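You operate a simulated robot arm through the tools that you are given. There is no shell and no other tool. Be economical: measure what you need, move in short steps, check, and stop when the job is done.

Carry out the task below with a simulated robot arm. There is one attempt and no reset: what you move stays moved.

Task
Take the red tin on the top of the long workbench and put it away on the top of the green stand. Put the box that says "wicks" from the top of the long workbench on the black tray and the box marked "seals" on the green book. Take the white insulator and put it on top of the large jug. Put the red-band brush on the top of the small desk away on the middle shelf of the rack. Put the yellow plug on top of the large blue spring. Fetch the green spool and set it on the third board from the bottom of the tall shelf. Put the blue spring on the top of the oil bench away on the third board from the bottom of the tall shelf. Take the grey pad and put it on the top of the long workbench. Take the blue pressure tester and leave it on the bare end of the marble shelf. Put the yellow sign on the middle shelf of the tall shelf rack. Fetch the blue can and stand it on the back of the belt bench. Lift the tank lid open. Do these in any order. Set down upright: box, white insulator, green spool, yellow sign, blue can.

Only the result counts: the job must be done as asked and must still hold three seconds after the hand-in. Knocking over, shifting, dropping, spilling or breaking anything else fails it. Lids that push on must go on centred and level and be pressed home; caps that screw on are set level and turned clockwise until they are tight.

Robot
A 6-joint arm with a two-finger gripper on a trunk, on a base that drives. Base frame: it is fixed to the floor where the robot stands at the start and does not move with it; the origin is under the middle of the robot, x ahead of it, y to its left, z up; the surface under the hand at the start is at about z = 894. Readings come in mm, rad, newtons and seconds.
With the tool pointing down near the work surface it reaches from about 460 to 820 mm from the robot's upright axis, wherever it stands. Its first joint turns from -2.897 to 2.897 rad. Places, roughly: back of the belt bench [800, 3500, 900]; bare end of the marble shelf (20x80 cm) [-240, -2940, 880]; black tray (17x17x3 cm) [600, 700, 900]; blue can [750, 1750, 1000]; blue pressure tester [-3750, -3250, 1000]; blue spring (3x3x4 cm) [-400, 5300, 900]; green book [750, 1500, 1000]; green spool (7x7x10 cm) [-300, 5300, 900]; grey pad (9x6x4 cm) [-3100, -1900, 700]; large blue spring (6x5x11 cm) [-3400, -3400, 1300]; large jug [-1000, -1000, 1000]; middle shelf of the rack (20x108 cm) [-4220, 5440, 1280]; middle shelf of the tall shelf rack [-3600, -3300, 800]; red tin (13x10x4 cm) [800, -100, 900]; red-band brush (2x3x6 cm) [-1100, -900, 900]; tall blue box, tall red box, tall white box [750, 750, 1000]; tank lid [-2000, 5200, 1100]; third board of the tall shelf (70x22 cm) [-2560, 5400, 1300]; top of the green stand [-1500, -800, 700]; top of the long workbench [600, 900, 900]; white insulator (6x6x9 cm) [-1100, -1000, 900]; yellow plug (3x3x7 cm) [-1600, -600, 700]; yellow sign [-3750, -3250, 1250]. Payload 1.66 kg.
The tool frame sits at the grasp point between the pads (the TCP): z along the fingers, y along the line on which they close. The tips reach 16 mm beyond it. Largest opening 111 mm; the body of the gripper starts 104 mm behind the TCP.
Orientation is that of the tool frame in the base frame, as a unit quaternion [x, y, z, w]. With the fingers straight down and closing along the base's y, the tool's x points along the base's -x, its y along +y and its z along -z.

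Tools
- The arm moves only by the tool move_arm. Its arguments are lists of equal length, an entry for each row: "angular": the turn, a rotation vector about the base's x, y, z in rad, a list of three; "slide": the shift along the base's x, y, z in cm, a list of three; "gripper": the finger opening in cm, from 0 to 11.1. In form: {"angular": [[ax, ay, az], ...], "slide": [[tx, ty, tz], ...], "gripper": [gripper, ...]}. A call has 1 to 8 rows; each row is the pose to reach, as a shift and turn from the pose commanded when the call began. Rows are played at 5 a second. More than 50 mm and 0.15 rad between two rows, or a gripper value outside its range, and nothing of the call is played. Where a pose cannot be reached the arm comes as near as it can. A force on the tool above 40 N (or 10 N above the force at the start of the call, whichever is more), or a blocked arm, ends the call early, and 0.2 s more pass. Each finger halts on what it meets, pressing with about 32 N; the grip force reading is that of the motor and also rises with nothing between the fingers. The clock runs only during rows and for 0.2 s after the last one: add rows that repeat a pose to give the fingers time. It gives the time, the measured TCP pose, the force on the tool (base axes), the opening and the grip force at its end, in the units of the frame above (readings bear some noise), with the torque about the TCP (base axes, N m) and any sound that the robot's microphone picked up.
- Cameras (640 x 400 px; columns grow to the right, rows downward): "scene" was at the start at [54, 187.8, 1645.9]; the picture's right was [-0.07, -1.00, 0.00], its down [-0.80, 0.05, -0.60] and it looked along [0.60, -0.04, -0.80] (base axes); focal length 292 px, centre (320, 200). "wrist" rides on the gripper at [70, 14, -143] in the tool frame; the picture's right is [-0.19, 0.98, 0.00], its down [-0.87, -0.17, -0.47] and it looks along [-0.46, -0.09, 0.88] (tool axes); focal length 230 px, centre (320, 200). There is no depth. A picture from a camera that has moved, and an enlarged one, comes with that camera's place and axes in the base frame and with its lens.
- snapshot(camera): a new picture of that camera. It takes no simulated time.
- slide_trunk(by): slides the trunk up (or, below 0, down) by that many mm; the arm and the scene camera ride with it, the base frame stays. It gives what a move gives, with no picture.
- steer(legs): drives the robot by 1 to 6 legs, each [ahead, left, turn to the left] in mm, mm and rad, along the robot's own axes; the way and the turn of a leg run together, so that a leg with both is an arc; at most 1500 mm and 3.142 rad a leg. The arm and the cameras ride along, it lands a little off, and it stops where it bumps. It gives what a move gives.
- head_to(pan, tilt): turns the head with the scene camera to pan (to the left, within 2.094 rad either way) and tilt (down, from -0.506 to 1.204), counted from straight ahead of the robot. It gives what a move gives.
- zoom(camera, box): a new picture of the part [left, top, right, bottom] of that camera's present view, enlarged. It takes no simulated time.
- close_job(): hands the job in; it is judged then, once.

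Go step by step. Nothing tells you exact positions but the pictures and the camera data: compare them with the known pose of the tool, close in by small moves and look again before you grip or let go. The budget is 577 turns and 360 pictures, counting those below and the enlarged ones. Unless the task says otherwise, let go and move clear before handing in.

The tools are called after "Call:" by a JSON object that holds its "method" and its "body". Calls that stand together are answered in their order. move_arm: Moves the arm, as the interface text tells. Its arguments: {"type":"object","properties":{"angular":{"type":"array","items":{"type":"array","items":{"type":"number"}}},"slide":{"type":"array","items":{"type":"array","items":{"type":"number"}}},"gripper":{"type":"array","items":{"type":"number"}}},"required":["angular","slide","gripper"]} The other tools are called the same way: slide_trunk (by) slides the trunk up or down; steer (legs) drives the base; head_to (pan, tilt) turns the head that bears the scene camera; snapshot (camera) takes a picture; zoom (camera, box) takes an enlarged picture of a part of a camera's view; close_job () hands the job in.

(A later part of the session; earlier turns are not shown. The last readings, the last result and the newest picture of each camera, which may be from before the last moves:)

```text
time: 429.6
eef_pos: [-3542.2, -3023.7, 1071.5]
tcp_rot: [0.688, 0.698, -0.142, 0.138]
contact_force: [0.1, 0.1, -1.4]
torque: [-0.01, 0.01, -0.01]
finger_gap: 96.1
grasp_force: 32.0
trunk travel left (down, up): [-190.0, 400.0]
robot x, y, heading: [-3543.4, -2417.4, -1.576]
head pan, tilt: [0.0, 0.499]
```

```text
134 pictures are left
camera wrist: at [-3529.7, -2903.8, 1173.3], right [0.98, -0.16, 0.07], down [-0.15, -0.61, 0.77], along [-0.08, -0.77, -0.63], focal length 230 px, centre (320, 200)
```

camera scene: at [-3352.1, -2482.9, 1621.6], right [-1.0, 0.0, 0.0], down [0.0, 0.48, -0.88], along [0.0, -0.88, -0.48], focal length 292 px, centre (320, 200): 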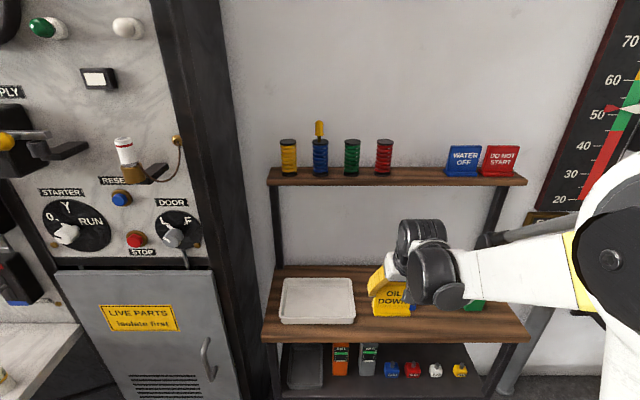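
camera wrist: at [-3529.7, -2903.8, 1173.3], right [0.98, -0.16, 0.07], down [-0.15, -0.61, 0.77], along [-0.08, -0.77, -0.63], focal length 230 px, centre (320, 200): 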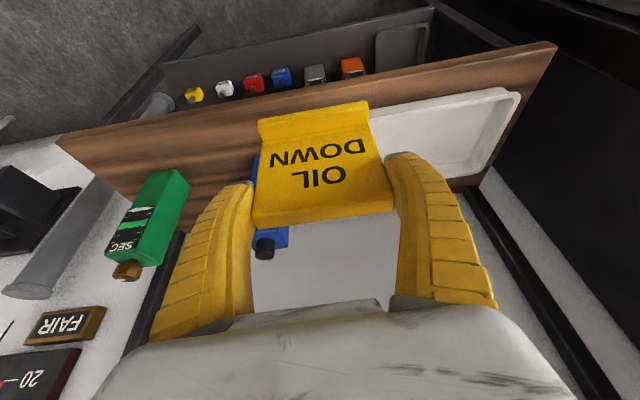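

Gap is x −3470…−3600. Aim the sign at x≈-3528, y≈-3245 (behind the tester line). Shift and drive in.

Call:
{"method": "move_arm", "body": {"angular": [[0, 0, 0], [0, 0, 0]], "slide": [[0.8, 0, 0], [1.5, 0, 0]], "gripper": [8, 8]}}

Call:
{"method": "steer", "body": {"legs": [[150, 0, 0.008]]}}

Call:
{"method": "move_arm", "body": {"angular": [[0, 0, 0], [0, 0, 0], [0, 0, 0]], "slide": [[0, -2.5, -3], [0, -5, -6.5], [0, -7, -10]], "gripper": [8, 8, 8]}}

Call:
{"method": "zoom", "body": {"camera": "scene", "box": [260, 220, 540, 390]}}

Call:
{"method": "snapshot", "body": {"camera": "wrist"}}

```text
time: 430.2
eef_pos: [-3526.7, -3024.7, 1069.2]
tcp_rot: [0.687, 0.698, -0.143, 0.14]
contact_force: [0.7, 0.1, -1.8]
torque: [0.04, 0.04, 0.03]
finger_gap: 96.1
grasp_force: 32.1
trunk travel left (down, up): [-190.0, 400.0]
robot x, y, heading: [-3542.8, -2411.9, -1.577]
head pan, tilt: [0.0, 0.499]
```

```text
time: 431.6
eef_pos: [-3523.2, -3176.6, 1070.0]
tcp_rot: [0.685, 0.701, -0.142, 0.139]
contact_force: [-0.2, -1.0, -1.7]
torque: [0.05, -0.01, 0.02]
finger_gap: 96.2
grasp_force: 31.8
trunk travel left (down, up): [-190.0, 400.0]
robot x, y, heading: [-3542.1, -2563.4, -1.566]
head pan, tilt: [0.0, 0.499]
```

```text
time: 432.4
eef_pos: [-3524.8, -3247.9, 971.2]
tcp_rot: [0.686, 0.7, -0.142, 0.14]
contact_force: [0.3, -0.1, -0.5]
torque: [0.03, -0.04, -0.02]
finger_gap: 96.2
grasp_force: 31.9
trunk travel left (down, up): [-190.0, 400.0]
robot x, y, heading: [-3543.0, -2566.5, -1.569]
head pan, tilt: [0.0, 0.499]
```

```text
2.29 times, centred on (400, 305) of scene
camera zoom: at [-3351.8, -2634.4, 1621.5], right [-1.0, 0.0, 0.0], down [0.0, 0.48, -0.88], along [0.0, -0.88, -0.48], focal length 667 px, centre (137, -40)
```

zoom: 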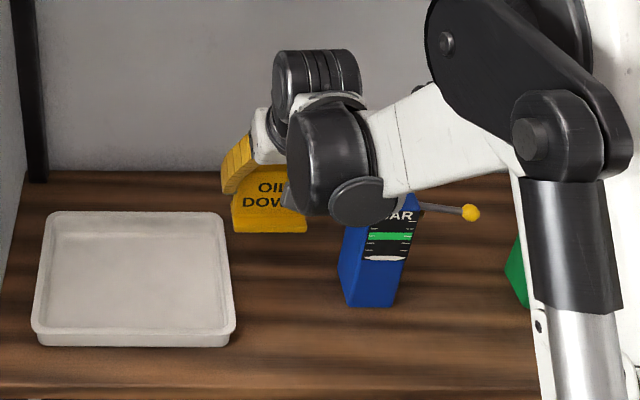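

```text
132 pictures are left
camera wrist: at [-3512.4, -3127.0, 1074.3], right [0.99, -0.16, 0.07], down [-0.15, -0.62, 0.77], along [-0.08, -0.77, -0.63], focal length 230 px, centre (320, 200)
```

wrist: 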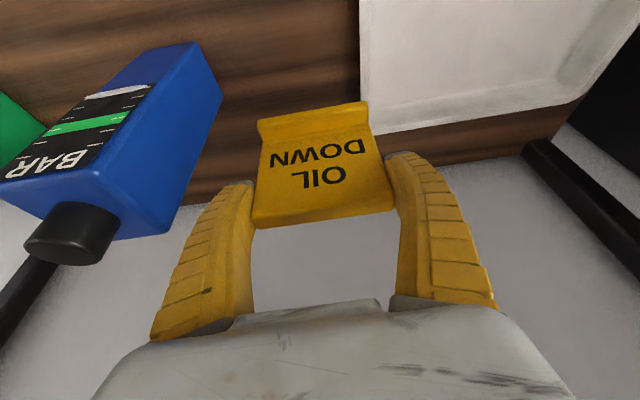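

The wrist housing would come down on the tall tester here. Better: behind the tray (strip y −3295…−3382). Raise, move to x≈-3440, then back to y≈-3345.

Call:
{"method": "move_arm", "body": {"angular": [[0, 0, 0], [0, 0, 0], [0, 0, 0], [0, 0, 0], [0, 0, 0], [0, 0, 0], [0, 0, 0]], "slide": [[0.5, 0, 4], [3, 0, 5], [6, 0, 5], [8.5, -1, 5], [8.5, -4, 3], [8.5, -7, 1], [8.5, -9.7, 0]], "gripper": [8, 8, 8, 8, 8, 8, 8]}}

Call:
{"method": "zoom", "body": {"camera": "scene", "box": [260, 220, 540, 390]}}

Call:
{"method": "snapshot", "body": {"camera": "wrist"}}

```text
time: 433.9
eef_pos: [-3440.2, -3346.0, 967.3]
tcp_rot: [0.685, 0.701, -0.142, 0.14]
contact_force: [0.1, 0.3, -2.5]
torque: [0.03, 0.0, 0.03]
finger_gap: 96.0
grasp_force: 32.4
trunk travel left (down, up): [-190.0, 400.0]
robot x, y, heading: [-3544.2, -2571.6, -1.57]
head pan, tilt: [0.0, 0.499]
```

```text
2.29 times, centred on (400, 305) of scene
camera zoom: at [-3351.7, -2634.2, 1621.5], right [-1.0, 0.0, 0.0], down [0.0, 0.48, -0.88], along [0.0, -0.88, -0.48], focal length 667 px, centre (137, -40)
```

zoom: 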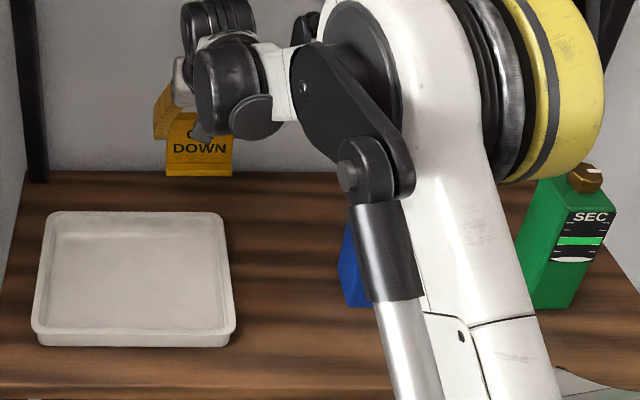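

```text
130 pictures are left
camera wrist: at [-3427.6, -3226.0, 1070.9], right [0.99, -0.16, 0.07], down [-0.15, -0.62, 0.77], along [-0.08, -0.77, -0.63], focal length 230 px, centre (320, 200)
```

wrist: 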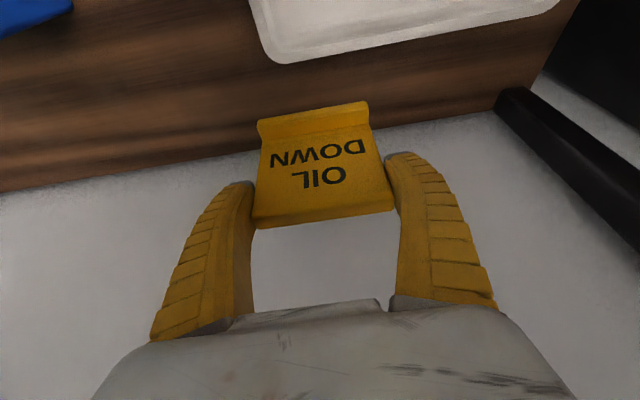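

Position is good (tray edge y≈-3303, back edge ≈-3404). Lower carefully.

Call:
{"method": "move_arm", "body": {"angular": [[0, 0, 0], [0, 0, 0], [0, 0, 0], [0, 0, 0]], "slide": [[0, 0, -1], [0, 0, -2], [0, 0, -3], [0, 0, -3.8]], "gripper": [8, 8, 8, 8]}}

Call:
{"method": "zoom", "body": {"camera": "scene", "box": [260, 220, 540, 390]}}

```text
time: 434.9
eef_pos: [-3439.2, -3344.2, 932.0]
tcp_rot: [0.686, 0.7, -0.142, 0.14]
contact_force: [-0.9, -0.3, -2.1]
torque: [-0.03, 0.02, 0.0]
finger_gap: 95.7
grasp_force: 32.4
trunk travel left (down, up): [-190.0, 400.0]
robot x, y, heading: [-3543.8, -2564.7, -1.571]
head pan, tilt: [0.0, 0.499]
```

```text
2.29 times, centred on (400, 305) of scene
camera zoom: at [-3351.8, -2633.7, 1621.5], right [-1.0, 0.0, 0.0], down [0.0, 0.48, -0.88], along [0.0, -0.88, -0.48], focal length 667 px, centre (137, -40)
```

zoom: 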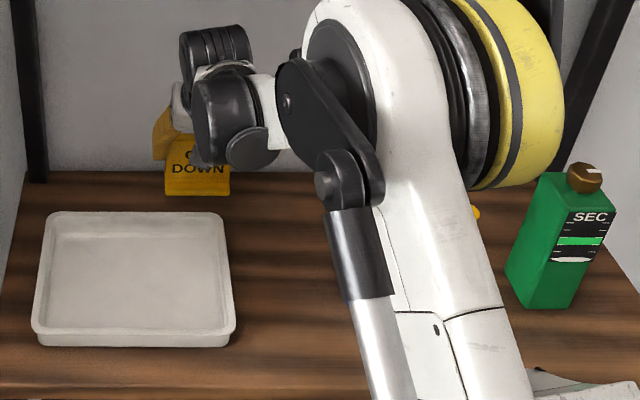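

Call:
{"method": "move_arm", "body": {"angular": [[0, 0, 0], [0, 0, 0], [0, 0, 0], [0, 0, 0], [0, 0, 0], [0, 0, 0]], "slide": [[0, 0, -0.4], [0, 0, -0.8], [0, 0, -1.2], [0, 0, -1.6], [0, 0, -2.0], [0, 0, -2.3]], "gripper": [8, 8, 8, 8, 8, 8]}}

```text
time: 436.4
eef_pos: [-3438.0, -3343.2, 910.4]
tcp_rot: [0.686, 0.7, -0.142, 0.139]
contact_force: [0.0, 0.1, -1.3]
torque: [0.02, -0.02, 0.0]
finger_gap: 96.4
grasp_force: 31.8
trunk travel left (down, up): [-190.0, 400.0]
robot x, y, heading: [-3542.6, -2565.1, -1.574]
head pan, tilt: [0.0, 0.499]
```

Call:
{"method": "move_arm", "body": {"angular": [[0, 0, 0], [0, 0, 0], [0, 0, 0], [0, 0, 0], [0, 0, 0], [0, 0, 0]], "slide": [[0, 0, -0.3], [0, 0, -0.6], [0, 0, -0.9], [0, 0, -1.2], [0, 0, -1.5], [0, 0, -1.8]], "gripper": [8, 8, 8, 8, 8, 8]}}

Call:
{"method": "zoom", "body": {"camera": "scene", "box": [300, 220, 460, 330]}}

```text
time: 437.8
eef_pos: [-3439.0, -3341.4, 892.0]
tcp_rot: [0.685, 0.7, -0.142, 0.14]
contact_force: [0.2, 0.0, -1.9]
torque: [-0.01, 0.04, 0.02]
finger_gap: 96.3
grasp_force: 32.0
trunk travel left (down, up): [-190.0, 400.0]
robot x, y, heading: [-3541.8, -2562.2, -1.568]
head pan, tilt: [0.0, 0.499]
```

```text
3.64 times, centred on (380, 275) of scene
camera zoom: at [-3351.8, -2633.6, 1621.5], right [-1.0, 0.0, 0.0], down [0.0, 0.48, -0.88], along [0.0, -0.88, -0.48], focal length 1061 px, centre (102, -73)
```

zoom: 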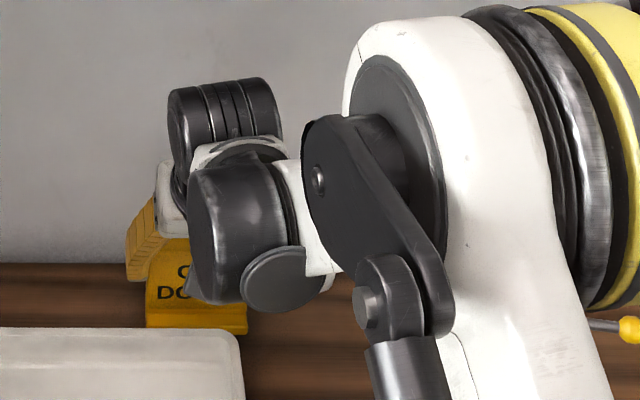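

Call:
{"method": "move_arm", "body": {"angular": [[0, 0, 0], [0, 0, 0], [0, 0, 0], [0, 0, 0], [0, 0, 0], [0, 0, 0], [0, 0, 0], [0, 0, 0]], "slide": [[0, 0, -0.3], [0, 0, -0.6], [0, 0, -0.9], [0, 0, -1.2], [0, 0, -1.5], [0, 0, -1.8], [0, 0, -2.1], [0, 0, -2.4]], "gripper": [8, 8, 8, 8, 8, 8, 8, 8]}}

```text
time: 439.6
eef_pos: [-3439.8, -3342.2, 869.0]
tcp_rot: [0.686, 0.699, -0.143, 0.14]
contact_force: [-6.9, -3.0, 24.0]
torque: [-0.08, 0.17, -0.1]
finger_gap: 95.9
grasp_force: 31.6
trunk travel left (down, up): [-190.0, 400.0]
robot x, y, heading: [-3542.8, -2565.1, -1.57]
head pan, tilt: [0.0, 0.499]
```

Contact (shelf z≈795). Release and retract along the tool axis.

Call:
{"method": "move_arm", "body": {"angular": [[0, 0, 0], [0, 0, 0], [0, 0, 0], [0, 0, 0]], "slide": [[0, 0, 0.2], [0, 0, 0.2], [0, 0, 0.2], [0, 0, 0.2]], "gripper": [9.8, 10.3, 11, 11]}}

Call:
{"method": "move_arm", "body": {"angular": [[0, 0, 0], [0, 0, 0], [0, 0, 0], [0, 0, 0], [0, 0, 0], [0, 0, 0]], "slide": [[0, 1, 3.5], [0, 2.5, 7], [0, 4, 11], [0, 6, 15], [0, 9, 18], [0, 13, 20]], "gripper": [11, 11, 11, 11, 11, 11]}}

Call:
{"method": "zoom", "body": {"camera": "scene", "box": [260, 200, 560, 390]}}

Call:
{"method": "snapshot", "body": {"camera": "wrist"}}

```text
time: 440.6
eef_pos: [-3438.0, -3342.0, 869.0]
tcp_rot: [0.686, 0.7, -0.142, 0.139]
contact_force: [-0.4, -0.7, 0.8]
torque: [0.0, 0.02, -0.03]
finger_gap: 110.3
grasp_force: 0.0
trunk travel left (down, up): [-190.0, 400.0]
robot x, y, heading: [-3543.6, -2564.2, -1.566]
head pan, tilt: [0.0, 0.499]
```

```text
time: 441.9
eef_pos: [-3438.3, -3210.4, 1073.0]
tcp_rot: [0.686, 0.7, -0.143, 0.139]
contact_force: [-0.4, -0.1, -0.3]
torque: [-0.05, 0.01, -0.01]
finger_gap: 109.7
grasp_force: 0.1
trunk travel left (down, up): [-190.0, 400.0]
robot x, y, heading: [-3546.7, -2569.3, -1.571]
head pan, tilt: [0.0, 0.499]
```

```text
2.11 times, centred on (410, 295) of scene
camera zoom: at [-3352.0, -2632.0, 1621.7], right [-1.0, 0.0, 0.0], down [0.0, 0.48, -0.88], along [0.0, -0.88, -0.48], focal length 614 px, centre (130, 0)
```

zoom: 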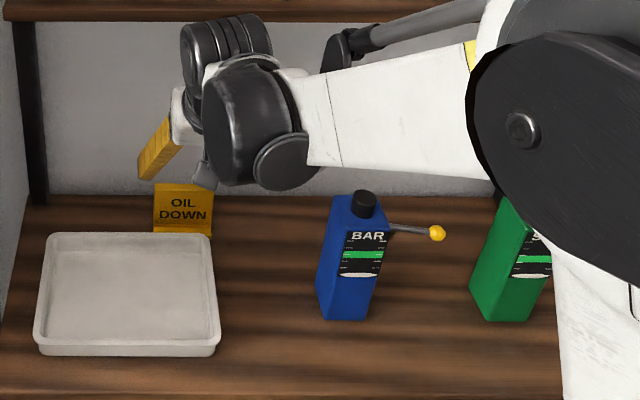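

```text
126 pictures are left
camera wrist: at [-3426.9, -3090.3, 1175.4], right [0.99, -0.16, 0.07], down [-0.15, -0.61, 0.77], along [-0.08, -0.77, -0.63], focal length 230 px, centre (320, 200)
```

wrist: 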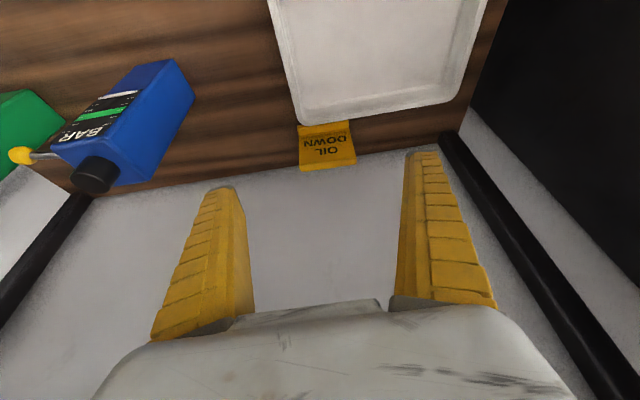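

The sign is in place. Next the blue tester (≈[-3661, -3216], cap top z≈1000, lever on its −x side): grip its body front-to-back. Untilt and yaw the tool 90°.

Call:
{"method": "move_arm", "body": {"angular": [[0.14, 0, 0], [0.28, 0, 0], [0.4, 0, 0], [0.4, 0, 0]], "slide": [[-2, 3, 4], [-4, 5, 8], [-7, 7, 12], [-10, 7, 15]], "gripper": [11, 11, 11, 11]}}

Call:
{"method": "move_arm", "body": {"angular": [[0, 0, 0.14], [0, 0, 0.28], [0, 0, 0.42], [0, 0, 0.56], [0, 0, 0.7], [0, 0, 0.84], [0, 0, 0.98], [0, 0, 1.12]], "slide": [[0, 0, 0], [0, 0, 0], [0, 0, 0], [0, 0, 0], [0, 0, 0], [0, 0, 0], [0, 0, 0], [0, 0, 0]], "gripper": [10, 9, 9, 9, 9, 9, 9, 9]}}

Call:
{"method": "move_arm", "body": {"angular": [[0, 0, 0.14], [0, 0, 0.28], [0, 0, 0.42]], "slide": [[0, 0, 0], [0, 0, 0], [0, 0, 0]], "gripper": [9, 9, 9]}}

Call:
{"method": "steer", "body": {"legs": [[0, -120, 0]]}}

Call:
{"method": "snapshot", "body": {"camera": "wrist"}}

```text
refused: row 1 steps farther than a row can; nothing moved
```

```text
time: 443.8
eef_pos: [-3437.9, -3211.1, 1070.1]
tcp_rot: [0.208, 0.958, -0.046, 0.194]
contact_force: [0.1, 0.1, 0.2]
torque: [0.01, 0.01, 0.0]
finger_gap: 91.1
grasp_force: 0.7
trunk travel left (down, up): [-190.0, 400.0]
robot x, y, heading: [-3539.7, -2565.1, -1.569]
head pan, tilt: [0.0, 0.499]
```

```text
time: 444.6
eef_pos: [-3438.2, -3211.8, 1069.1]
tcp_rot: [0.004, 0.98, -0.005, 0.199]
contact_force: [-0.2, 1.0, 0.9]
torque: [-0.01, 0.03, -0.01]
finger_gap: 90.9
grasp_force: 0.6
trunk travel left (down, up): [-190.0, 400.0]
robot x, y, heading: [-3544.7, -2564.0, -1.57]
head pan, tilt: [0.0, 0.499]
```

```text
time: 445.8
eef_pos: [-3557.2, -3212.6, 1069.8]
tcp_rot: [0.004, 0.98, -0.006, 0.199]
contact_force: [-0.7, -1.2, 0.5]
torque: [0.02, -0.04, 0.0]
finger_gap: 91.1
grasp_force: 0.9
trunk travel left (down, up): [-190.0, 400.0]
robot x, y, heading: [-3660.1, -2564.8, -1.57]
head pan, tilt: [0.0, 0.499]
```

```text
125 pictures are left
camera wrist: at [-3676.0, -3196.2, 1172.7], right [0.18, 0.98, 0.07], down [0.61, -0.17, 0.77], along [0.77, -0.1, -0.63], focal length 230 px, centre (320, 200)
```

wrist: 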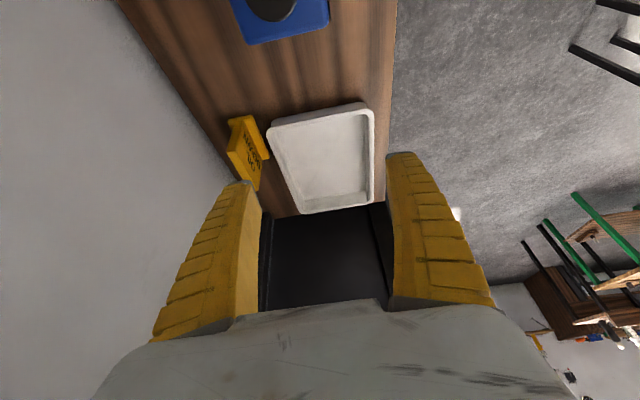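

The yaw happened with the tilt still on; now untilt (about y) while moving over the tester with some extra height.

Call:
{"method": "move_arm", "body": {"angular": [[0, 0.13, 0], [0, 0.26, 0], [0, 0.4, 0], [0, 0.4, 0]], "slide": [[-1, 0, 4], [-4, 0, 7], [-7.5, 0, 9], [-10.4, 0, 9]], "gripper": [9, 9, 9, 9]}}

Call:
{"method": "snapshot", "body": {"camera": "wrist"}}

Call:
{"method": "snapshot", "body": {"camera": "scene"}}

```text
time: 446.8
eef_pos: [-3661.4, -3212.2, 1158.0]
tcp_rot: [0.004, 1.0, -0.006, 0.0]
contact_force: [0.3, 0.0, -0.1]
torque: [0.03, -0.01, -0.01]
finger_gap: 91.0
grasp_force: 0.1
trunk travel left (down, up): [-190.0, 400.0]
robot x, y, heading: [-3661.6, -2564.1, -1.566]
head pan, tilt: [0.0, 0.499]
```

```text
124 pictures are left
camera wrist: at [-3731.4, -3196.3, 1299.8], right [0.2, 0.98, -0.01], down [0.86, -0.17, 0.47], along [0.46, -0.1, -0.88], focal length 230 px, centre (320, 200)
```

wrist: 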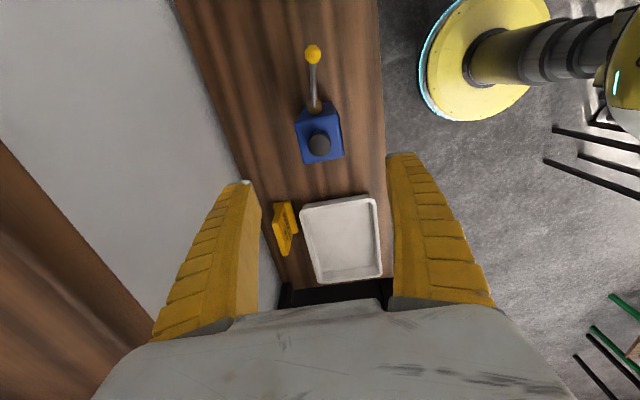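

```text
123 pictures are left
camera scene: at [-3470.8, -2633.5, 1621.6], right [-1.0, 0.0, 0.0], down [0.0, 0.48, -0.88], along [0.0, -0.88, -0.48], focal length 292 px, centre (320, 200)
```

scene: 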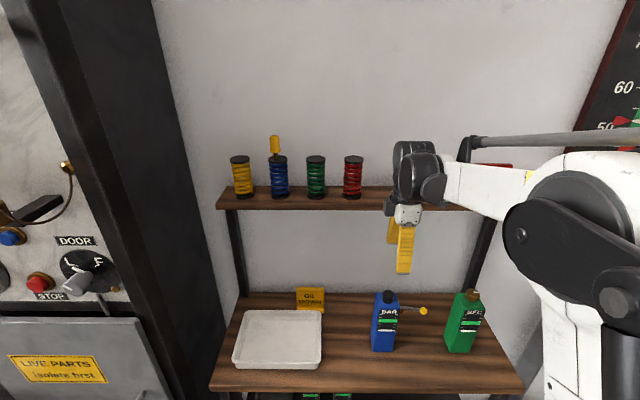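

Aligned over the tester (cap ≈[-3655, -3214]). Descend.

Call:
{"method": "move_arm", "body": {"angular": [[0, 0, 0], [0, 0, 0], [0, 0, 0], [0, 0, 0], [0, 0, 0], [0, 0, 0]], "slide": [[0.5, -0.2, -4], [0.5, -0.2, -8], [0.5, -0.2, -12], [0.5, -0.2, -16], [0.5, -0.2, -19], [0.5, -0.2, -22]], "gripper": [9, 9, 9, 9, 9, 9]}}

Call:
{"method": "snapshot", "body": {"camera": "wrist"}}

```text
time: 448.2
eef_pos: [-3654.0, -3214.8, 938.7]
tcp_rot: [0.003, 1.0, -0.005, 0.001]
contact_force: [0.0, 0.1, -0.3]
torque: [0.01, 0.01, 0.0]
finger_gap: 91.0
grasp_force: 1.0
trunk travel left (down, up): [-190.0, 400.0]
robot x, y, heading: [-3659.0, -2564.1, -1.563]
head pan, tilt: [0.0, 0.499]
```

```text
122 pictures are left
camera wrist: at [-3723.7, -3199.1, 1079.8], right [0.2, 0.98, -0.01], down [0.86, -0.17, 0.47], along [0.46, -0.1, -0.88], focal length 230 px, centre (320, 200)
```

wrist: 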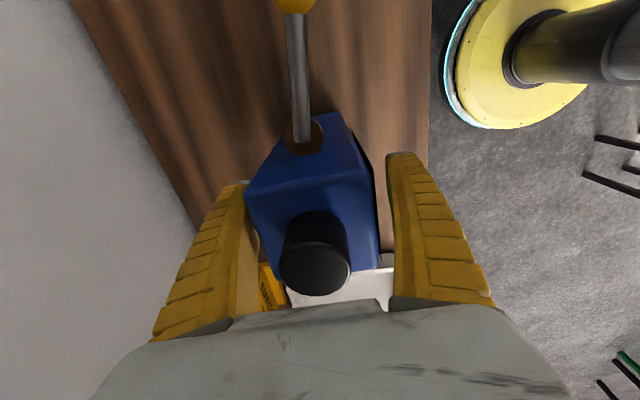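

Call:
{"method": "move_arm", "body": {"angular": [[0, 0, 0], [0, 0, 0], [0, 0, 0], [0, 0, 0]], "slide": [[0, -0.3, 0], [0, -0.3, 0], [0, -0.3, 0], [0, -0.3, 0]], "gripper": [7, 4.5, 4, 4]}}

Call:
{"method": "move_arm", "body": {"angular": [[0, 0, 0], [0, 0, 0], [0, 0, 0], [0, 0, 0], [0, 0, 0], [0, 0, 0], [0, 0, 0]], "slide": [[0, 0, 2], [0, 0, 5], [0, 0, 9], [0, 2, 13], [0, 6, 15], [0, 10, 17], [0, 14, 19]], "gripper": [4, 4, 4, 4, 4, 4, 4]}}

Call:
{"method": "snapshot", "body": {"camera": "wrist"}}

```text
time: 449.2
eef_pos: [-3655.1, -3218.0, 938.6]
tcp_rot: [0.003, 1.0, -0.006, 0.001]
contact_force: [-0.6, 2.1, 0.2]
torque: [0.13, -0.02, -0.04]
finger_gap: 57.5
grasp_force: 32.5
trunk travel left (down, up): [-190.0, 400.0]
robot x, y, heading: [-3657.4, -2565.4, -1.566]
head pan, tilt: [0.0, 0.499]
```

```text
time: 450.8
eef_pos: [-3657.4, -3074.8, 1131.2]
tcp_rot: [0.004, 1.0, -0.006, 0.001]
contact_force: [0.4, -0.4, -8.3]
torque: [-0.06, -0.03, -0.01]
finger_gap: 57.7
grasp_force: 31.4
trunk travel left (down, up): [-190.0, 400.0]
robot x, y, heading: [-3663.5, -2566.1, -1.568]
head pan, tilt: [0.0, 0.499]
```

```text
121 pictures are left
camera wrist: at [-3726.6, -3058.5, 1272.1], right [0.2, 0.98, -0.01], down [0.86, -0.17, 0.47], along [0.46, -0.1, -0.88], focal length 230 px, centre (320, 200)
```

wrist: 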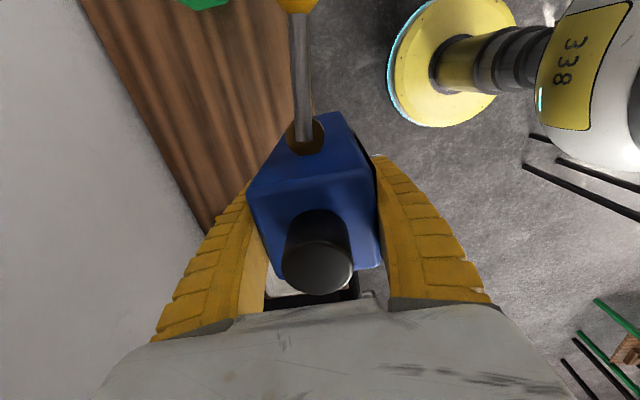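

Tester held. Back off, face east and drive along the panel toward its bare east end.

Call:
{"method": "steer", "body": {"legs": [[-125, 0, 0], [0, 0, 1.57], [1400, 0, 0], [1400, 0, 0], [550, 180, 0]]}}

Call:
{"method": "head_to", "body": {"pan": -0.9, "tilt": 0.5}}

Call:
{"method": "snapshot", "body": {"camera": "scene"}}

```text
time: 471.8
eef_pos: [177.1, -2426.0, 1129.8]
tcp_rot: [-0.685, 0.729, -0.004, 0.004]
contact_force: [0.4, 0.5, -7.4]
torque: [0.03, -0.01, 0.01]
finger_gap: 57.4
grasp_force: 31.7
trunk travel left (down, up): [-190.0, 400.0]
robot x, y, heading: [-334.6, -2399.7, -0.051]
head pan, tilt: [0.0, 0.499]
```

```text
time: 473.0
eef_pos: [176.6, -2426.0, 1129.8]
tcp_rot: [-0.684, 0.729, -0.003, 0.004]
contact_force: [0.9, 0.3, -7.9]
torque: [0.05, -0.01, 0.0]
finger_gap: 57.7
grasp_force: 32.4
trunk travel left (down, up): [-190.0, 400.0]
robot x, y, heading: [-336.3, -2401.5, -0.054]
head pan, tilt: [-0.901, 0.499]
```

```text
120 pictures are left
camera scene: at [-289.6, -2281.0, 1621.5], right [-0.81, -0.58, 0.0], down [-0.28, 0.39, -0.88], along [0.51, -0.72, -0.48], focal length 292 px, centre (320, 200)
```

scene: 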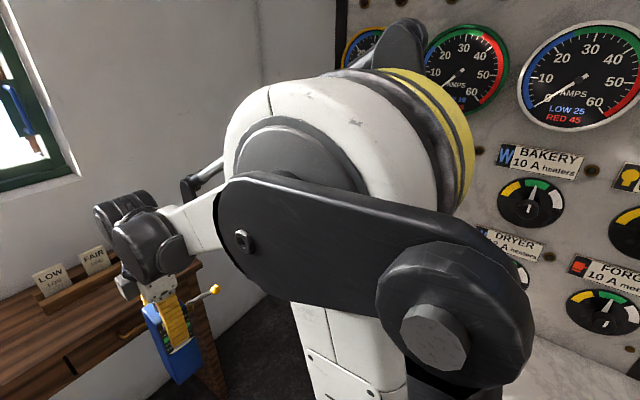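

Call:
{"method": "steer", "body": {"legs": [[-150, 150, 0], [0, 0, -1.52]]}}

Call:
{"method": "head_to", "body": {"pan": 0.15, "tilt": 0.75}}

Call:
{"method": "snapshot", "body": {"camera": "scene"}}

```text
time: 478.3
eef_pos: [-474.6, -2754.6, 1129.1]
tcp_rot: [0.007, 1.0, -0.005, 0.001]
contact_force: [0.5, -0.2, -7.2]
torque: [0.02, -0.04, 0.0]
finger_gap: 57.6
grasp_force: 31.7
trunk travel left (down, up): [-190.0, 400.0]
robot x, y, heading: [-473.7, -2245.8, -1.58]
head pan, tilt: [-0.901, 0.499]
```

```text
time: 479.6
eef_pos: [-475.4, -2754.9, 1130.6]
tcp_rot: [0.008, 1.0, -0.006, 0.001]
contact_force: [0.7, 0.0, -6.8]
torque: [-0.02, -0.04, -0.02]
finger_gap: 57.6
grasp_force: 32.7
trunk travel left (down, up): [-190.0, 400.0]
robot x, y, heading: [-474.6, -2249.1, -1.578]
head pan, tilt: [0.15, 0.75]
```

```text
119 pictures are left
camera scene: at [-272.6, -2306.2, 1599.6], right [-0.99, -0.14, 0.0], down [-0.1, 0.68, -0.73], along [0.1, -0.72, -0.68], focal length 292 px, centre (320, 200)
```

scene: 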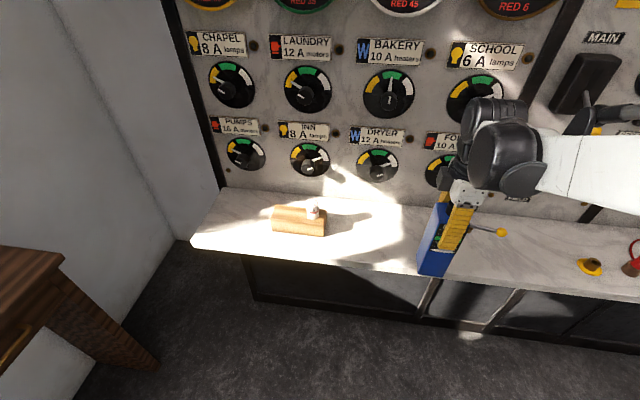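

The bare stretch is x≈-900…-200 on the marble. Put the tester at ≈[-400, -2928]: move over and lower.

Call:
{"method": "move_arm", "body": {"angular": [[0, 0, 0], [0, 0, 0], [0, 0, 0], [0, 0, 0], [0, 0, 0]], "slide": [[1.6, -3.6, 0], [3.2, -7.2, 0], [4.8, -10.8, 0], [6.4, -14.4, 0], [7.5, -17.2, -3]], "gripper": [4, 4, 4, 4, 4]}}

Call:
{"method": "snapshot", "body": {"camera": "scene"}}

Call:
{"method": "snapshot", "body": {"camera": "wrist"}}

```text
time: 480.8
eef_pos: [-400.7, -2930.6, 1099.0]
tcp_rot: [0.008, 1.0, -0.005, 0.001]
contact_force: [0.8, -0.6, -8.3]
torque: [0.0, -0.07, -0.06]
finger_gap: 57.8
grasp_force: 32.7
trunk travel left (down, up): [-190.0, 400.0]
robot x, y, heading: [-473.4, -2245.6, -1.577]
head pan, tilt: [0.15, 0.75]
```

```text
118 pictures are left
camera scene: at [-272.2, -2307.8, 1599.3], right [-0.99, -0.14, 0.0], down [-0.1, 0.68, -0.73], along [0.1, -0.72, -0.68], focal length 292 px, centre (320, 200)
```

scene: 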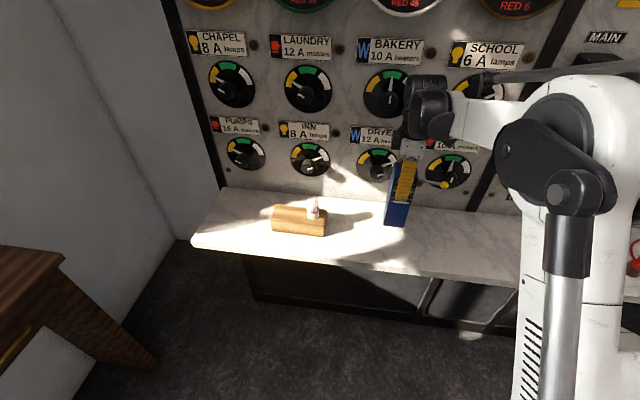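

```text
117 pictures are left
camera wrist: at [-470.5, -2915.3, 1239.7], right [0.21, 0.98, -0.01], down [0.86, -0.18, 0.47], along [0.46, -0.11, -0.88], focal length 230 px, centre (320, 200)
```

wrist: 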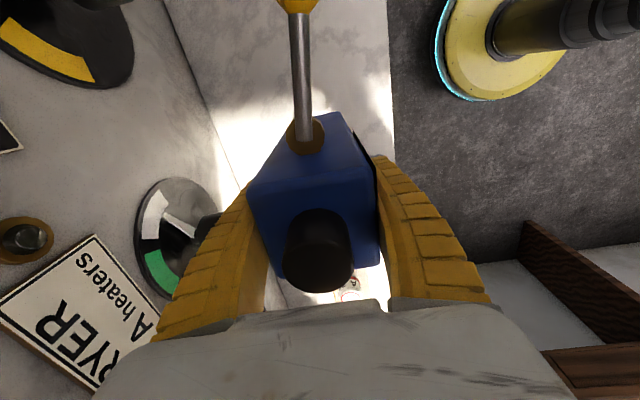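

Shift 15 mm away from the panel dials and lower to contact (expected TCP ≈1022).

Call:
{"method": "move_arm", "body": {"angular": [[0, 0, 0], [0, 0, 0], [0, 0, 0], [0, 0, 0], [0, 0, 0], [0, 0, 0]], "slide": [[0, 1.5, 0], [0, 1.5, -3], [0, 1.5, -6], [0, 1.5, -6.8], [0, 1.5, -7.4], [0, 1.5, -7.8]], "gripper": [4, 4, 4, 4, 4, 4]}}

```text
time: 482.2
eef_pos: [-402.0, -2912.9, 1021.4]
tcp_rot: [0.008, 1.0, -0.006, 0.0]
contact_force: [0.6, -0.2, -7.6]
torque: [0.01, -0.06, 0.02]
finger_gap: 57.5
grasp_force: 32.0
trunk travel left (down, up): [-190.0, 400.0]
robot x, y, heading: [-472.9, -2247.2, -1.574]
head pan, tilt: [0.15, 0.75]
```

Call:
{"method": "move_arm", "body": {"angular": [[0, 0, 0], [0, 0, 0], [0, 0, 0], [0, 0, 0], [0, 0, 0], [0, 0, 0], [0, 0, 0], [0, 0, 0]], "slide": [[0, 0, -0.3], [0, 0, -0.6], [0, 0, -0.9], [0, 0, -1.2], [0, 0, -1.5], [0, 0, -1.8], [0, 0, -2.1], [0, 0, -2.4]], "gripper": [4, 4, 4, 4, 4, 4, 4, 4]}}

Call:
{"method": "zoom", "body": {"camera": "scene", "box": [260, 120, 480, 280]}}

```text
time: 484.0
eef_pos: [-401.3, -2911.2, 998.3]
tcp_rot: [0.007, 1.0, -0.006, 0.0]
contact_force: [-1.2, -10.7, 26.1]
torque: [-0.26, 0.06, 0.03]
finger_gap: 61.8
grasp_force: 32.2
trunk travel left (down, up): [-190.0, 400.0]
robot x, y, heading: [-473.4, -2250.6, -1.577]
head pan, tilt: [0.15, 0.75]
```

```text
2.50 times, centred on (370, 200) of scene
camera zoom: at [-273.0, -2304.3, 1599.8], right [-0.99, -0.14, 0.0], down [-0.1, 0.67, -0.73], along [0.1, -0.72, -0.68], focal length 729 px, centre (195, 200)
```

zoom: 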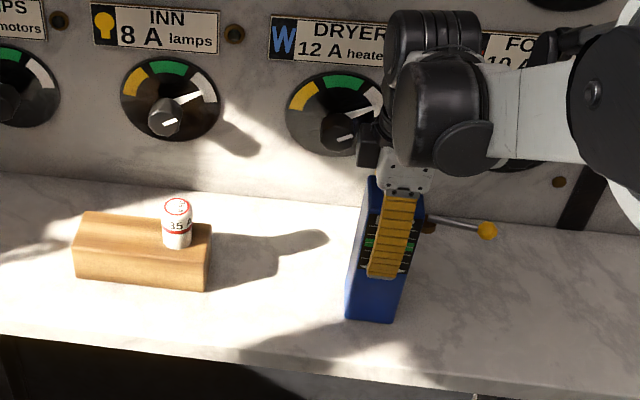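

Contact. Ease, release and rise.

Call:
{"method": "move_arm", "body": {"angular": [[0, 0, 0], [0, 0, 0], [0, 0, 0], [0, 0, 0]], "slide": [[0, 0, 0.3], [0, 0, 0.3], [0, 0, 0.3], [0, 0, 0.3]], "gripper": [6, 6.5, 7.5, 7.8]}}

Call:
{"method": "move_arm", "body": {"angular": [[0, 0, 0], [0, 0, 0], [0, 0, 0], [0, 0, 0], [0, 0, 0], [0, 0, 0]], "slide": [[0, 0, 4], [0, 0, 8], [0, 0, 12], [0, 2, 16], [0, 6, 18], [0, 10, 18]], "gripper": [7.8, 7.8, 7.8, 7.8, 7.8, 7.8]}}

Call:
{"method": "snapshot", "body": {"camera": "scene"}}

```text
time: 485.0
eef_pos: [-401.3, -2913.0, 1001.6]
tcp_rot: [0.007, 1.0, -0.006, 0.001]
contact_force: [-0.3, 0.2, -0.1]
torque: [-0.01, 0.01, 0.01]
finger_gap: 79.7
grasp_force: 1.7
trunk travel left (down, up): [-190.0, 400.0]
robot x, y, heading: [-476.4, -2248.2, -1.578]
head pan, tilt: [0.15, 0.75]
```

```text
time: 486.4
eef_pos: [-400.2, -2809.3, 1184.3]
tcp_rot: [0.008, 1.0, -0.006, 0.001]
contact_force: [-0.8, 1.0, 1.3]
torque: [-0.05, 0.02, 0.0]
finger_gap: 79.7
grasp_force: 1.0
trunk travel left (down, up): [-190.0, 400.0]
robot x, y, heading: [-472.4, -2243.9, -1.578]
head pan, tilt: [0.15, 0.75]
```

```text
115 pictures are left
camera scene: at [-272.7, -2304.3, 1599.7], right [-0.99, -0.14, 0.0], down [-0.1, 0.67, -0.73], along [0.1, -0.72, -0.68], focal length 292 px, centre (320, 200)
```

scene: 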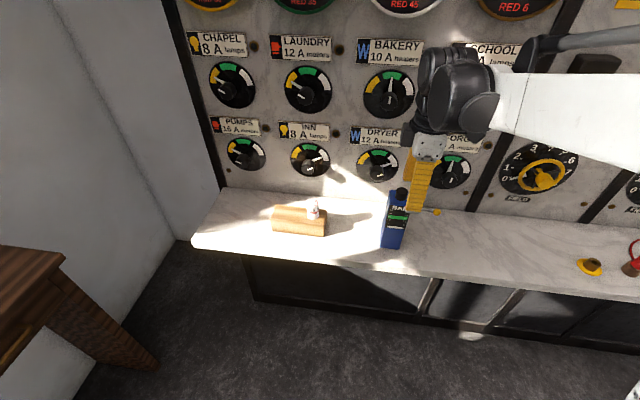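

The tester stands on the marble. Next the red tin on the long workbench; drive north, face east, and unwind the yaw.

Call:
{"method": "steer", "body": {"legs": [[-1000, 0, 0], [-1050, 0, 0], [0, 0, 1.578]]}}

Call:
{"method": "move_arm", "body": {"angular": [[0, 0, -0.14], [0, 0, -0.28], [0, 0, -0.42], [0, 0, -0.56], [0, 0, -0.7], [0, 0, -0.84], [0, 0, -0.98], [0, 0, -1.12]], "slide": [[0, 0, 2], [0, 0, 4], [0, 0, 5], [0, 0, 5], [0, 0, 5], [0, 0, 5], [0, 0, 5], [0, 0, 5]], "gripper": [8, 8, 8, 8, 8, 8, 8, 8]}}

Call:
{"method": "move_arm", "body": {"angular": [[0, 0, -0.14], [0, 0, -0.28], [0, 0, -0.42]], "slide": [[0, 0, 0], [0, 0, 0], [0, 0, 0]], "gripper": [8, 8, 8]}}

Call:
{"method": "snapshot", "body": {"camera": "scene"}}

```text
time: 500.5
eef_pos: [120.3, -122.9, 1183.3]
tcp_rot: [0.71, -0.704, 0.003, -0.005]
contact_force: [-0.8, 0.1, -1.3]
torque: [0.02, 0.02, 0.02]
finger_gap: 79.5
grasp_force: 1.2
trunk travel left (down, up): [-190.0, 400.0]
robot x, y, heading: [-447.3, -210.7, 0.019]
head pan, tilt: [0.15, 0.75]
```

```text
time: 502.3
eef_pos: [119.4, -124.5, 1233.7]
tcp_rot: [-0.226, 0.974, -0.005, 0.001]
contact_force: [1.0, 0.1, -0.1]
torque: [0.0, 0.04, 0.0]
finger_gap: 81.5
grasp_force: 0.7
trunk travel left (down, up): [-190.0, 400.0]
robot x, y, heading: [-444.4, -212.4, 0.016]
head pan, tilt: [0.15, 0.75]
```

```text
time: 503.1
eef_pos: [120.3, -124.4, 1233.4]
tcp_rot: [-0.018, 1.0, -0.005, 0.0]
contact_force: [0.2, -0.2, 0.2]
torque: [-0.01, 0.01, 0.01]
finger_gap: 81.7
grasp_force: 0.6
trunk travel left (down, up): [-190.0, 400.0]
robot x, y, heading: [-444.6, -210.3, 0.018]
head pan, tilt: [0.15, 0.75]
```

```text
114 pictures are left
camera scene: at [-385.0, -3.0, 1599.6], right [0.17, -0.99, 0.0], down [-0.67, -0.11, -0.73], along [0.72, 0.12, -0.68], focal length 292 px, centre (320, 200)
```

scene: 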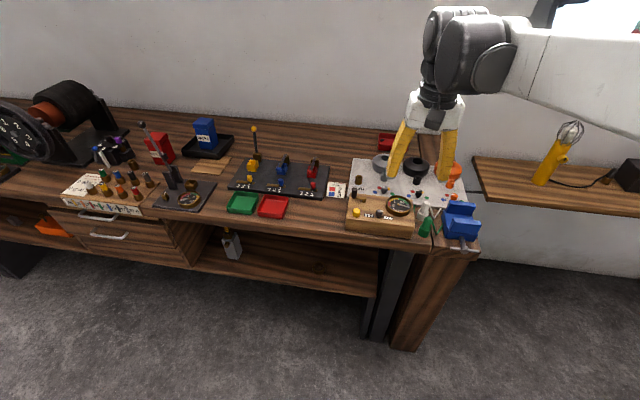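

Call:
{"method": "steer", "body": {"legs": [[450, 30, -0.018]]}}

Call:
{"method": "move_arm", "body": {"angular": [[0, 0, 0], [0, 0, 0], [0, 0, 0], [0, 0, 0]], "slide": [[4.5, 0, -1], [9, 0, -3], [13.5, 0, -5], [17, 0, -7]], "gripper": [11, 11.1, 11.1, 11.1]}}

Call:
{"method": "snapshot", "body": {"camera": "wrist"}}

```text
time: 505.7
eef_pos: [559.6, -104.4, 1233.7]
tcp_rot: [-0.007, 1.0, -0.005, 0.001]
contact_force: [0.6, -0.4, -0.8]
torque: [0.03, 0.02, 0.02]
finger_gap: 81.1
grasp_force: 1.1
trunk travel left (down, up): [-190.0, 400.0]
robot x, y, heading: [-5.6, -174.7, -0.006]
head pan, tilt: [0.15, 0.75]
```

```text
time: 506.7
eef_pos: [736.0, -104.7, 1164.7]
tcp_rot: [-0.007, 1.0, -0.006, 0.001]
contact_force: [0.5, -1.0, -0.5]
torque: [0.01, 0.05, 0.01]
finger_gap: 110.9
grasp_force: 0.1
trunk travel left (down, up): [-190.0, 400.0]
robot x, y, heading: [-6.5, -174.1, -0.006]
head pan, tilt: [0.15, 0.75]
```

```text
113 pictures are left
camera wrist: at [665.3, -90.9, 1306.2], right [0.18, 0.98, -0.01], down [0.87, -0.15, 0.47], along [0.47, -0.09, -0.88], focal length 230 px, centre (320, 200)
```

wrist: 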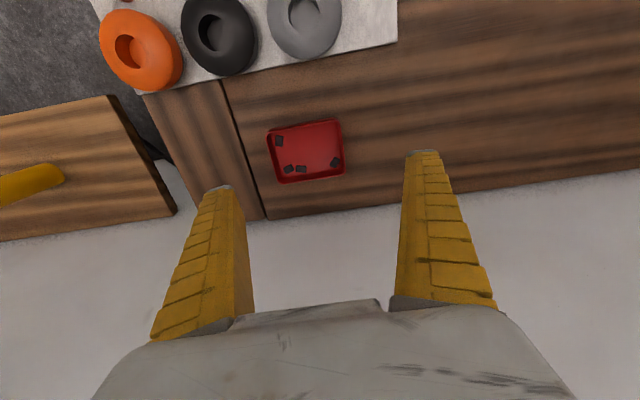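

The tin is an open tin with loose pieces inside, 13 cm along y, 10 cm along x. I'll grip across x: yaw 90° above it.

Call:
{"method": "move_arm", "body": {"angular": [[0, 0, 0.14], [0, 0, 0.28], [0, 0, 0.42], [0, 0, 0.56], [0, 0, 0.7], [0, 0, 0.84], [0, 0, 0.98], [0, 0, 1.12]], "slide": [[0.5, -0.5, 0], [1, -1, 0], [1.5, -1.5, 0], [2, -2, 0], [2.5, -2.5, 0], [3, -3, -1], [3.5, -3.2, -3], [3.6, -3.2, -5]], "gripper": [11.1, 11.1, 11.1, 11.1, 11.1, 11.1, 11.1, 11.1]}}

Call:
{"method": "move_arm", "body": {"angular": [[0, 0, 0.14], [0, 0, 0.28], [0, 0, 0.43]], "slide": [[0, 0, -2], [0, 0, -4], [0, 0, -5]], "gripper": [11.1, 11.1, 11.1]}}

Call:
{"method": "zoom", "body": {"camera": "wrist", "box": [200, 60, 440, 260]}}

```text
time: 508.5
eef_pos: [767.5, -137.5, 1113.1]
tcp_rot: [-0.538, 0.843, -0.004, 0.003]
contact_force: [-0.5, -0.1, 1.0]
torque: [0.01, 0.02, 0.01]
finger_gap: 111.0
grasp_force: 0.1
trunk travel left (down, up): [-190.0, 400.0]
robot x, y, heading: [-6.0, -178.2, -0.01]
head pan, tilt: [0.15, 0.75]
```

```text
time: 509.3
eef_pos: [766.4, -135.0, 1063.9]
tcp_rot: [-0.706, 0.709, -0.003, 0.004]
contact_force: [0.4, -0.5, -0.4]
torque: [-0.01, 0.02, 0.0]
finger_gap: 111.0
grasp_force: 0.1
trunk travel left (down, up): [-190.0, 400.0]
robot x, y, heading: [-9.4, -175.1, -0.002]
head pan, tilt: [0.15, 0.75]
```

```text
2.00 times, centred on (320, 160) of wrist
camera zoom: at [750.5, -205.2, 1205.5], right [-0.98, 0.2, -0.01], down [0.17, 0.86, 0.47], along [0.1, 0.46, -0.88], focal length 460 px, centre (320, 280)
```

zoom: 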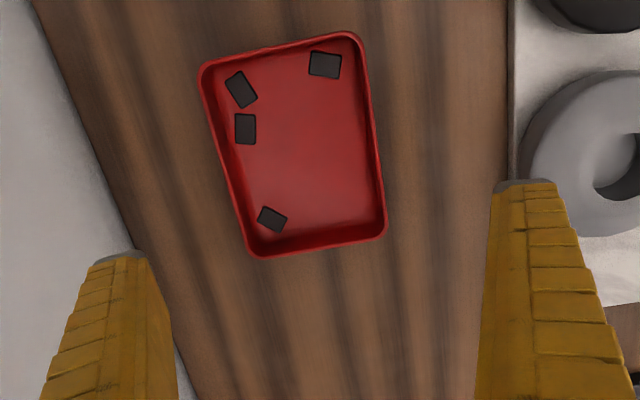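

Tin rim spans x≈732–822, y≈-203…-86; centre [777, -144]. Descend and check.

Call:
{"method": "move_arm", "body": {"angular": [[0, 0, 0], [0, 0, 0], [0, 0, 0]], "slide": [[1, -0.9, -3.5], [1, -0.9, -7], [1, -0.9, -10.5]], "gripper": [11.1, 11.1, 11.1]}}

Call:
{"method": "snapshot", "body": {"camera": "wrist"}}

```text
time: 510.1
eef_pos: [775.8, -144.4, 956.7]
tcp_rot: [-0.705, 0.709, -0.003, 0.004]
contact_force: [-0.5, -0.6, -0.5]
torque: [0.0, 0.03, 0.01]
finger_gap: 111.0
grasp_force: 0.0
trunk travel left (down, up): [-190.0, 400.0]
robot x, y, heading: [-4.3, -180.0, -0.013]
head pan, tilt: [0.15, 0.75]
```

```text
111 pictures are left
camera wrist: at [759.7, -213.9, 1098.8], right [-0.98, 0.2, -0.01], down [0.17, 0.86, 0.47], along [0.1, 0.46, -0.88], focal length 230 px, centre (320, 200)
```

wrist: 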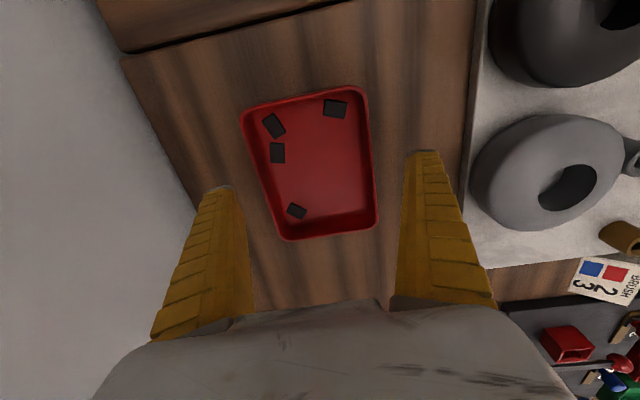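

Call:
{"method": "move_arm", "body": {"angular": [[0, 0, 0], [0, 0, 0], [0, 0, 0], [0, 0, 0], [0, 0, 0], [0, 0, 0]], "slide": [[0.2, 0, -2], [0.2, 0, -4], [0.2, 0, -4], [0.2, 0, -4], [0.2, 0, -4], [0.2, 0, -4]], "gripper": [11.1, 11.1, 10, 9, 7.5, 7.5]}}

Call:
{"method": "snapshot", "body": {"camera": "wrist"}}

```text
time: 511.5
eef_pos: [777.2, -146.1, 918.7]
tcp_rot: [-0.705, 0.709, -0.004, 0.005]
contact_force: [0.4, -0.8, 4.4]
torque: [0.04, -0.13, 0.01]
finger_gap: 93.2
grasp_force: 32.2
trunk travel left (down, up): [-190.0, 400.0]
robot x, y, heading: [-8.9, -176.4, -0.006]
head pan, tilt: [0.15, 0.75]
```

```text
110 pictures are left
camera wrist: at [761.9, -215.1, 1060.6], right [-0.98, 0.2, -0.01], down [0.17, 0.86, 0.47], along [0.1, 0.46, -0.88], focal length 230 px, centre (320, 200)
```

wrist: 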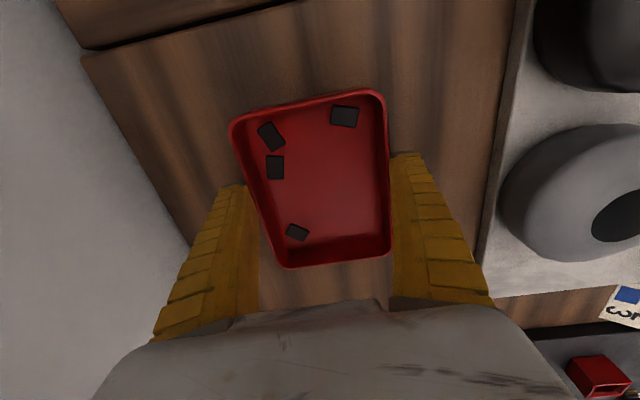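

Tin gripped (93 mm). Lift level, retract, and carry it to the north side of the green stand.

Call:
{"method": "move_arm", "body": {"angular": [[0, 0, 0], [0, 0, 0], [0, 0, 0], [0, 0, 0], [0, 0, 0], [0, 0, 0], [0, 0, 0], [0, 0, 0]], "slide": [[0, 0, 3], [0, 0, 7], [0, 0, 11], [0, 0, 15], [0, 0, 19], [-3, 0, 22], [-7, 0, 24], [-11, 0, 24]], "gripper": [7.5, 7.5, 7.5, 7.5, 7.5, 7.5, 7.5, 7.5]}}

Call:
{"method": "steer", "body": {"legs": [[-440, 0, 0], [0, 450, 0], [0, 0, -1.565], [0, -1030, 0]]}}

Call:
{"method": "head_to", "body": {"pan": 0.0, "tilt": 0.75}}

Call:
{"method": "snapshot", "body": {"camera": "scene"}}

Call:
{"method": "snapshot", "body": {"camera": "wrist"}}

```text
time: 513.3
eef_pos: [665.9, -146.4, 1159.2]
tcp_rot: [-0.705, 0.71, -0.004, 0.005]
contact_force: [0.0, -0.2, -0.2]
torque: [-0.04, -0.04, 0.0]
finger_gap: 76.8
grasp_force: 0.8
trunk travel left (down, up): [-190.0, 400.0]
robot x, y, heading: [-5.3, -177.5, -0.011]
head pan, tilt: [0.15, 0.75]
```

```text
time: 527.0
eef_pos: [-1413.0, -426.9, 1158.8]
tcp_rot: [-0.016, 1.0, -0.005, 0.002]
contact_force: [0.1, 0.7, -0.1]
torque: [-0.04, -0.03, 0.0]
finger_gap: 76.8
grasp_force: 1.6
trunk travel left (down, up): [-190.0, 400.0]
robot x, y, heading: [-1469.1, 244.4, -1.538]
head pan, tilt: [0.15, 0.75]
```

```text
time: 527.7
eef_pos: [-1413.4, -426.7, 1158.2]
tcp_rot: [-0.015, 1.0, -0.005, 0.001]
contact_force: [-0.2, -1.1, -0.4]
torque: [0.03, 0.0, -0.03]
finger_gap: 76.4
grasp_force: 1.0
trunk travel left (down, up): [-190.0, 400.0]
robot x, y, heading: [-1469.0, 246.0, -1.54]
head pan, tilt: [0.0, 0.75]
```

```text
109 pictures are left
camera scene: at [-1277.2, 191.0, 1599.6], right [-1.0, -0.03, 0.0], down [-0.02, 0.68, -0.73], along [0.02, -0.73, -0.68], focal length 292 px, centre (320, 200)
```

scene: 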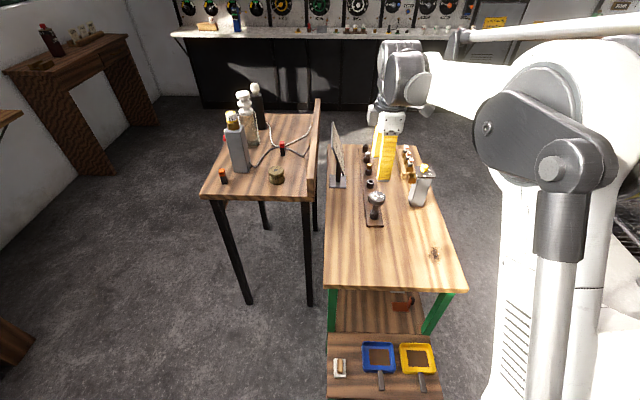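

```text
108 pictures are left
camera wrist: at [-1483.5, -413.5, 1300.1], right [0.16, 0.99, -0.01], down [0.87, -0.14, 0.47], along [0.47, -0.08, -0.88], focal length 230 px, centre (320, 200)
```

wrist: 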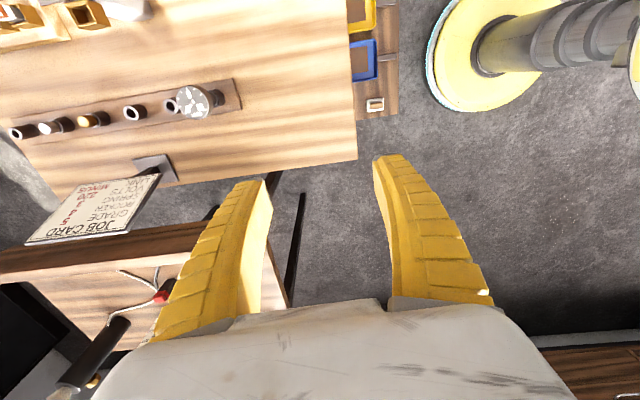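

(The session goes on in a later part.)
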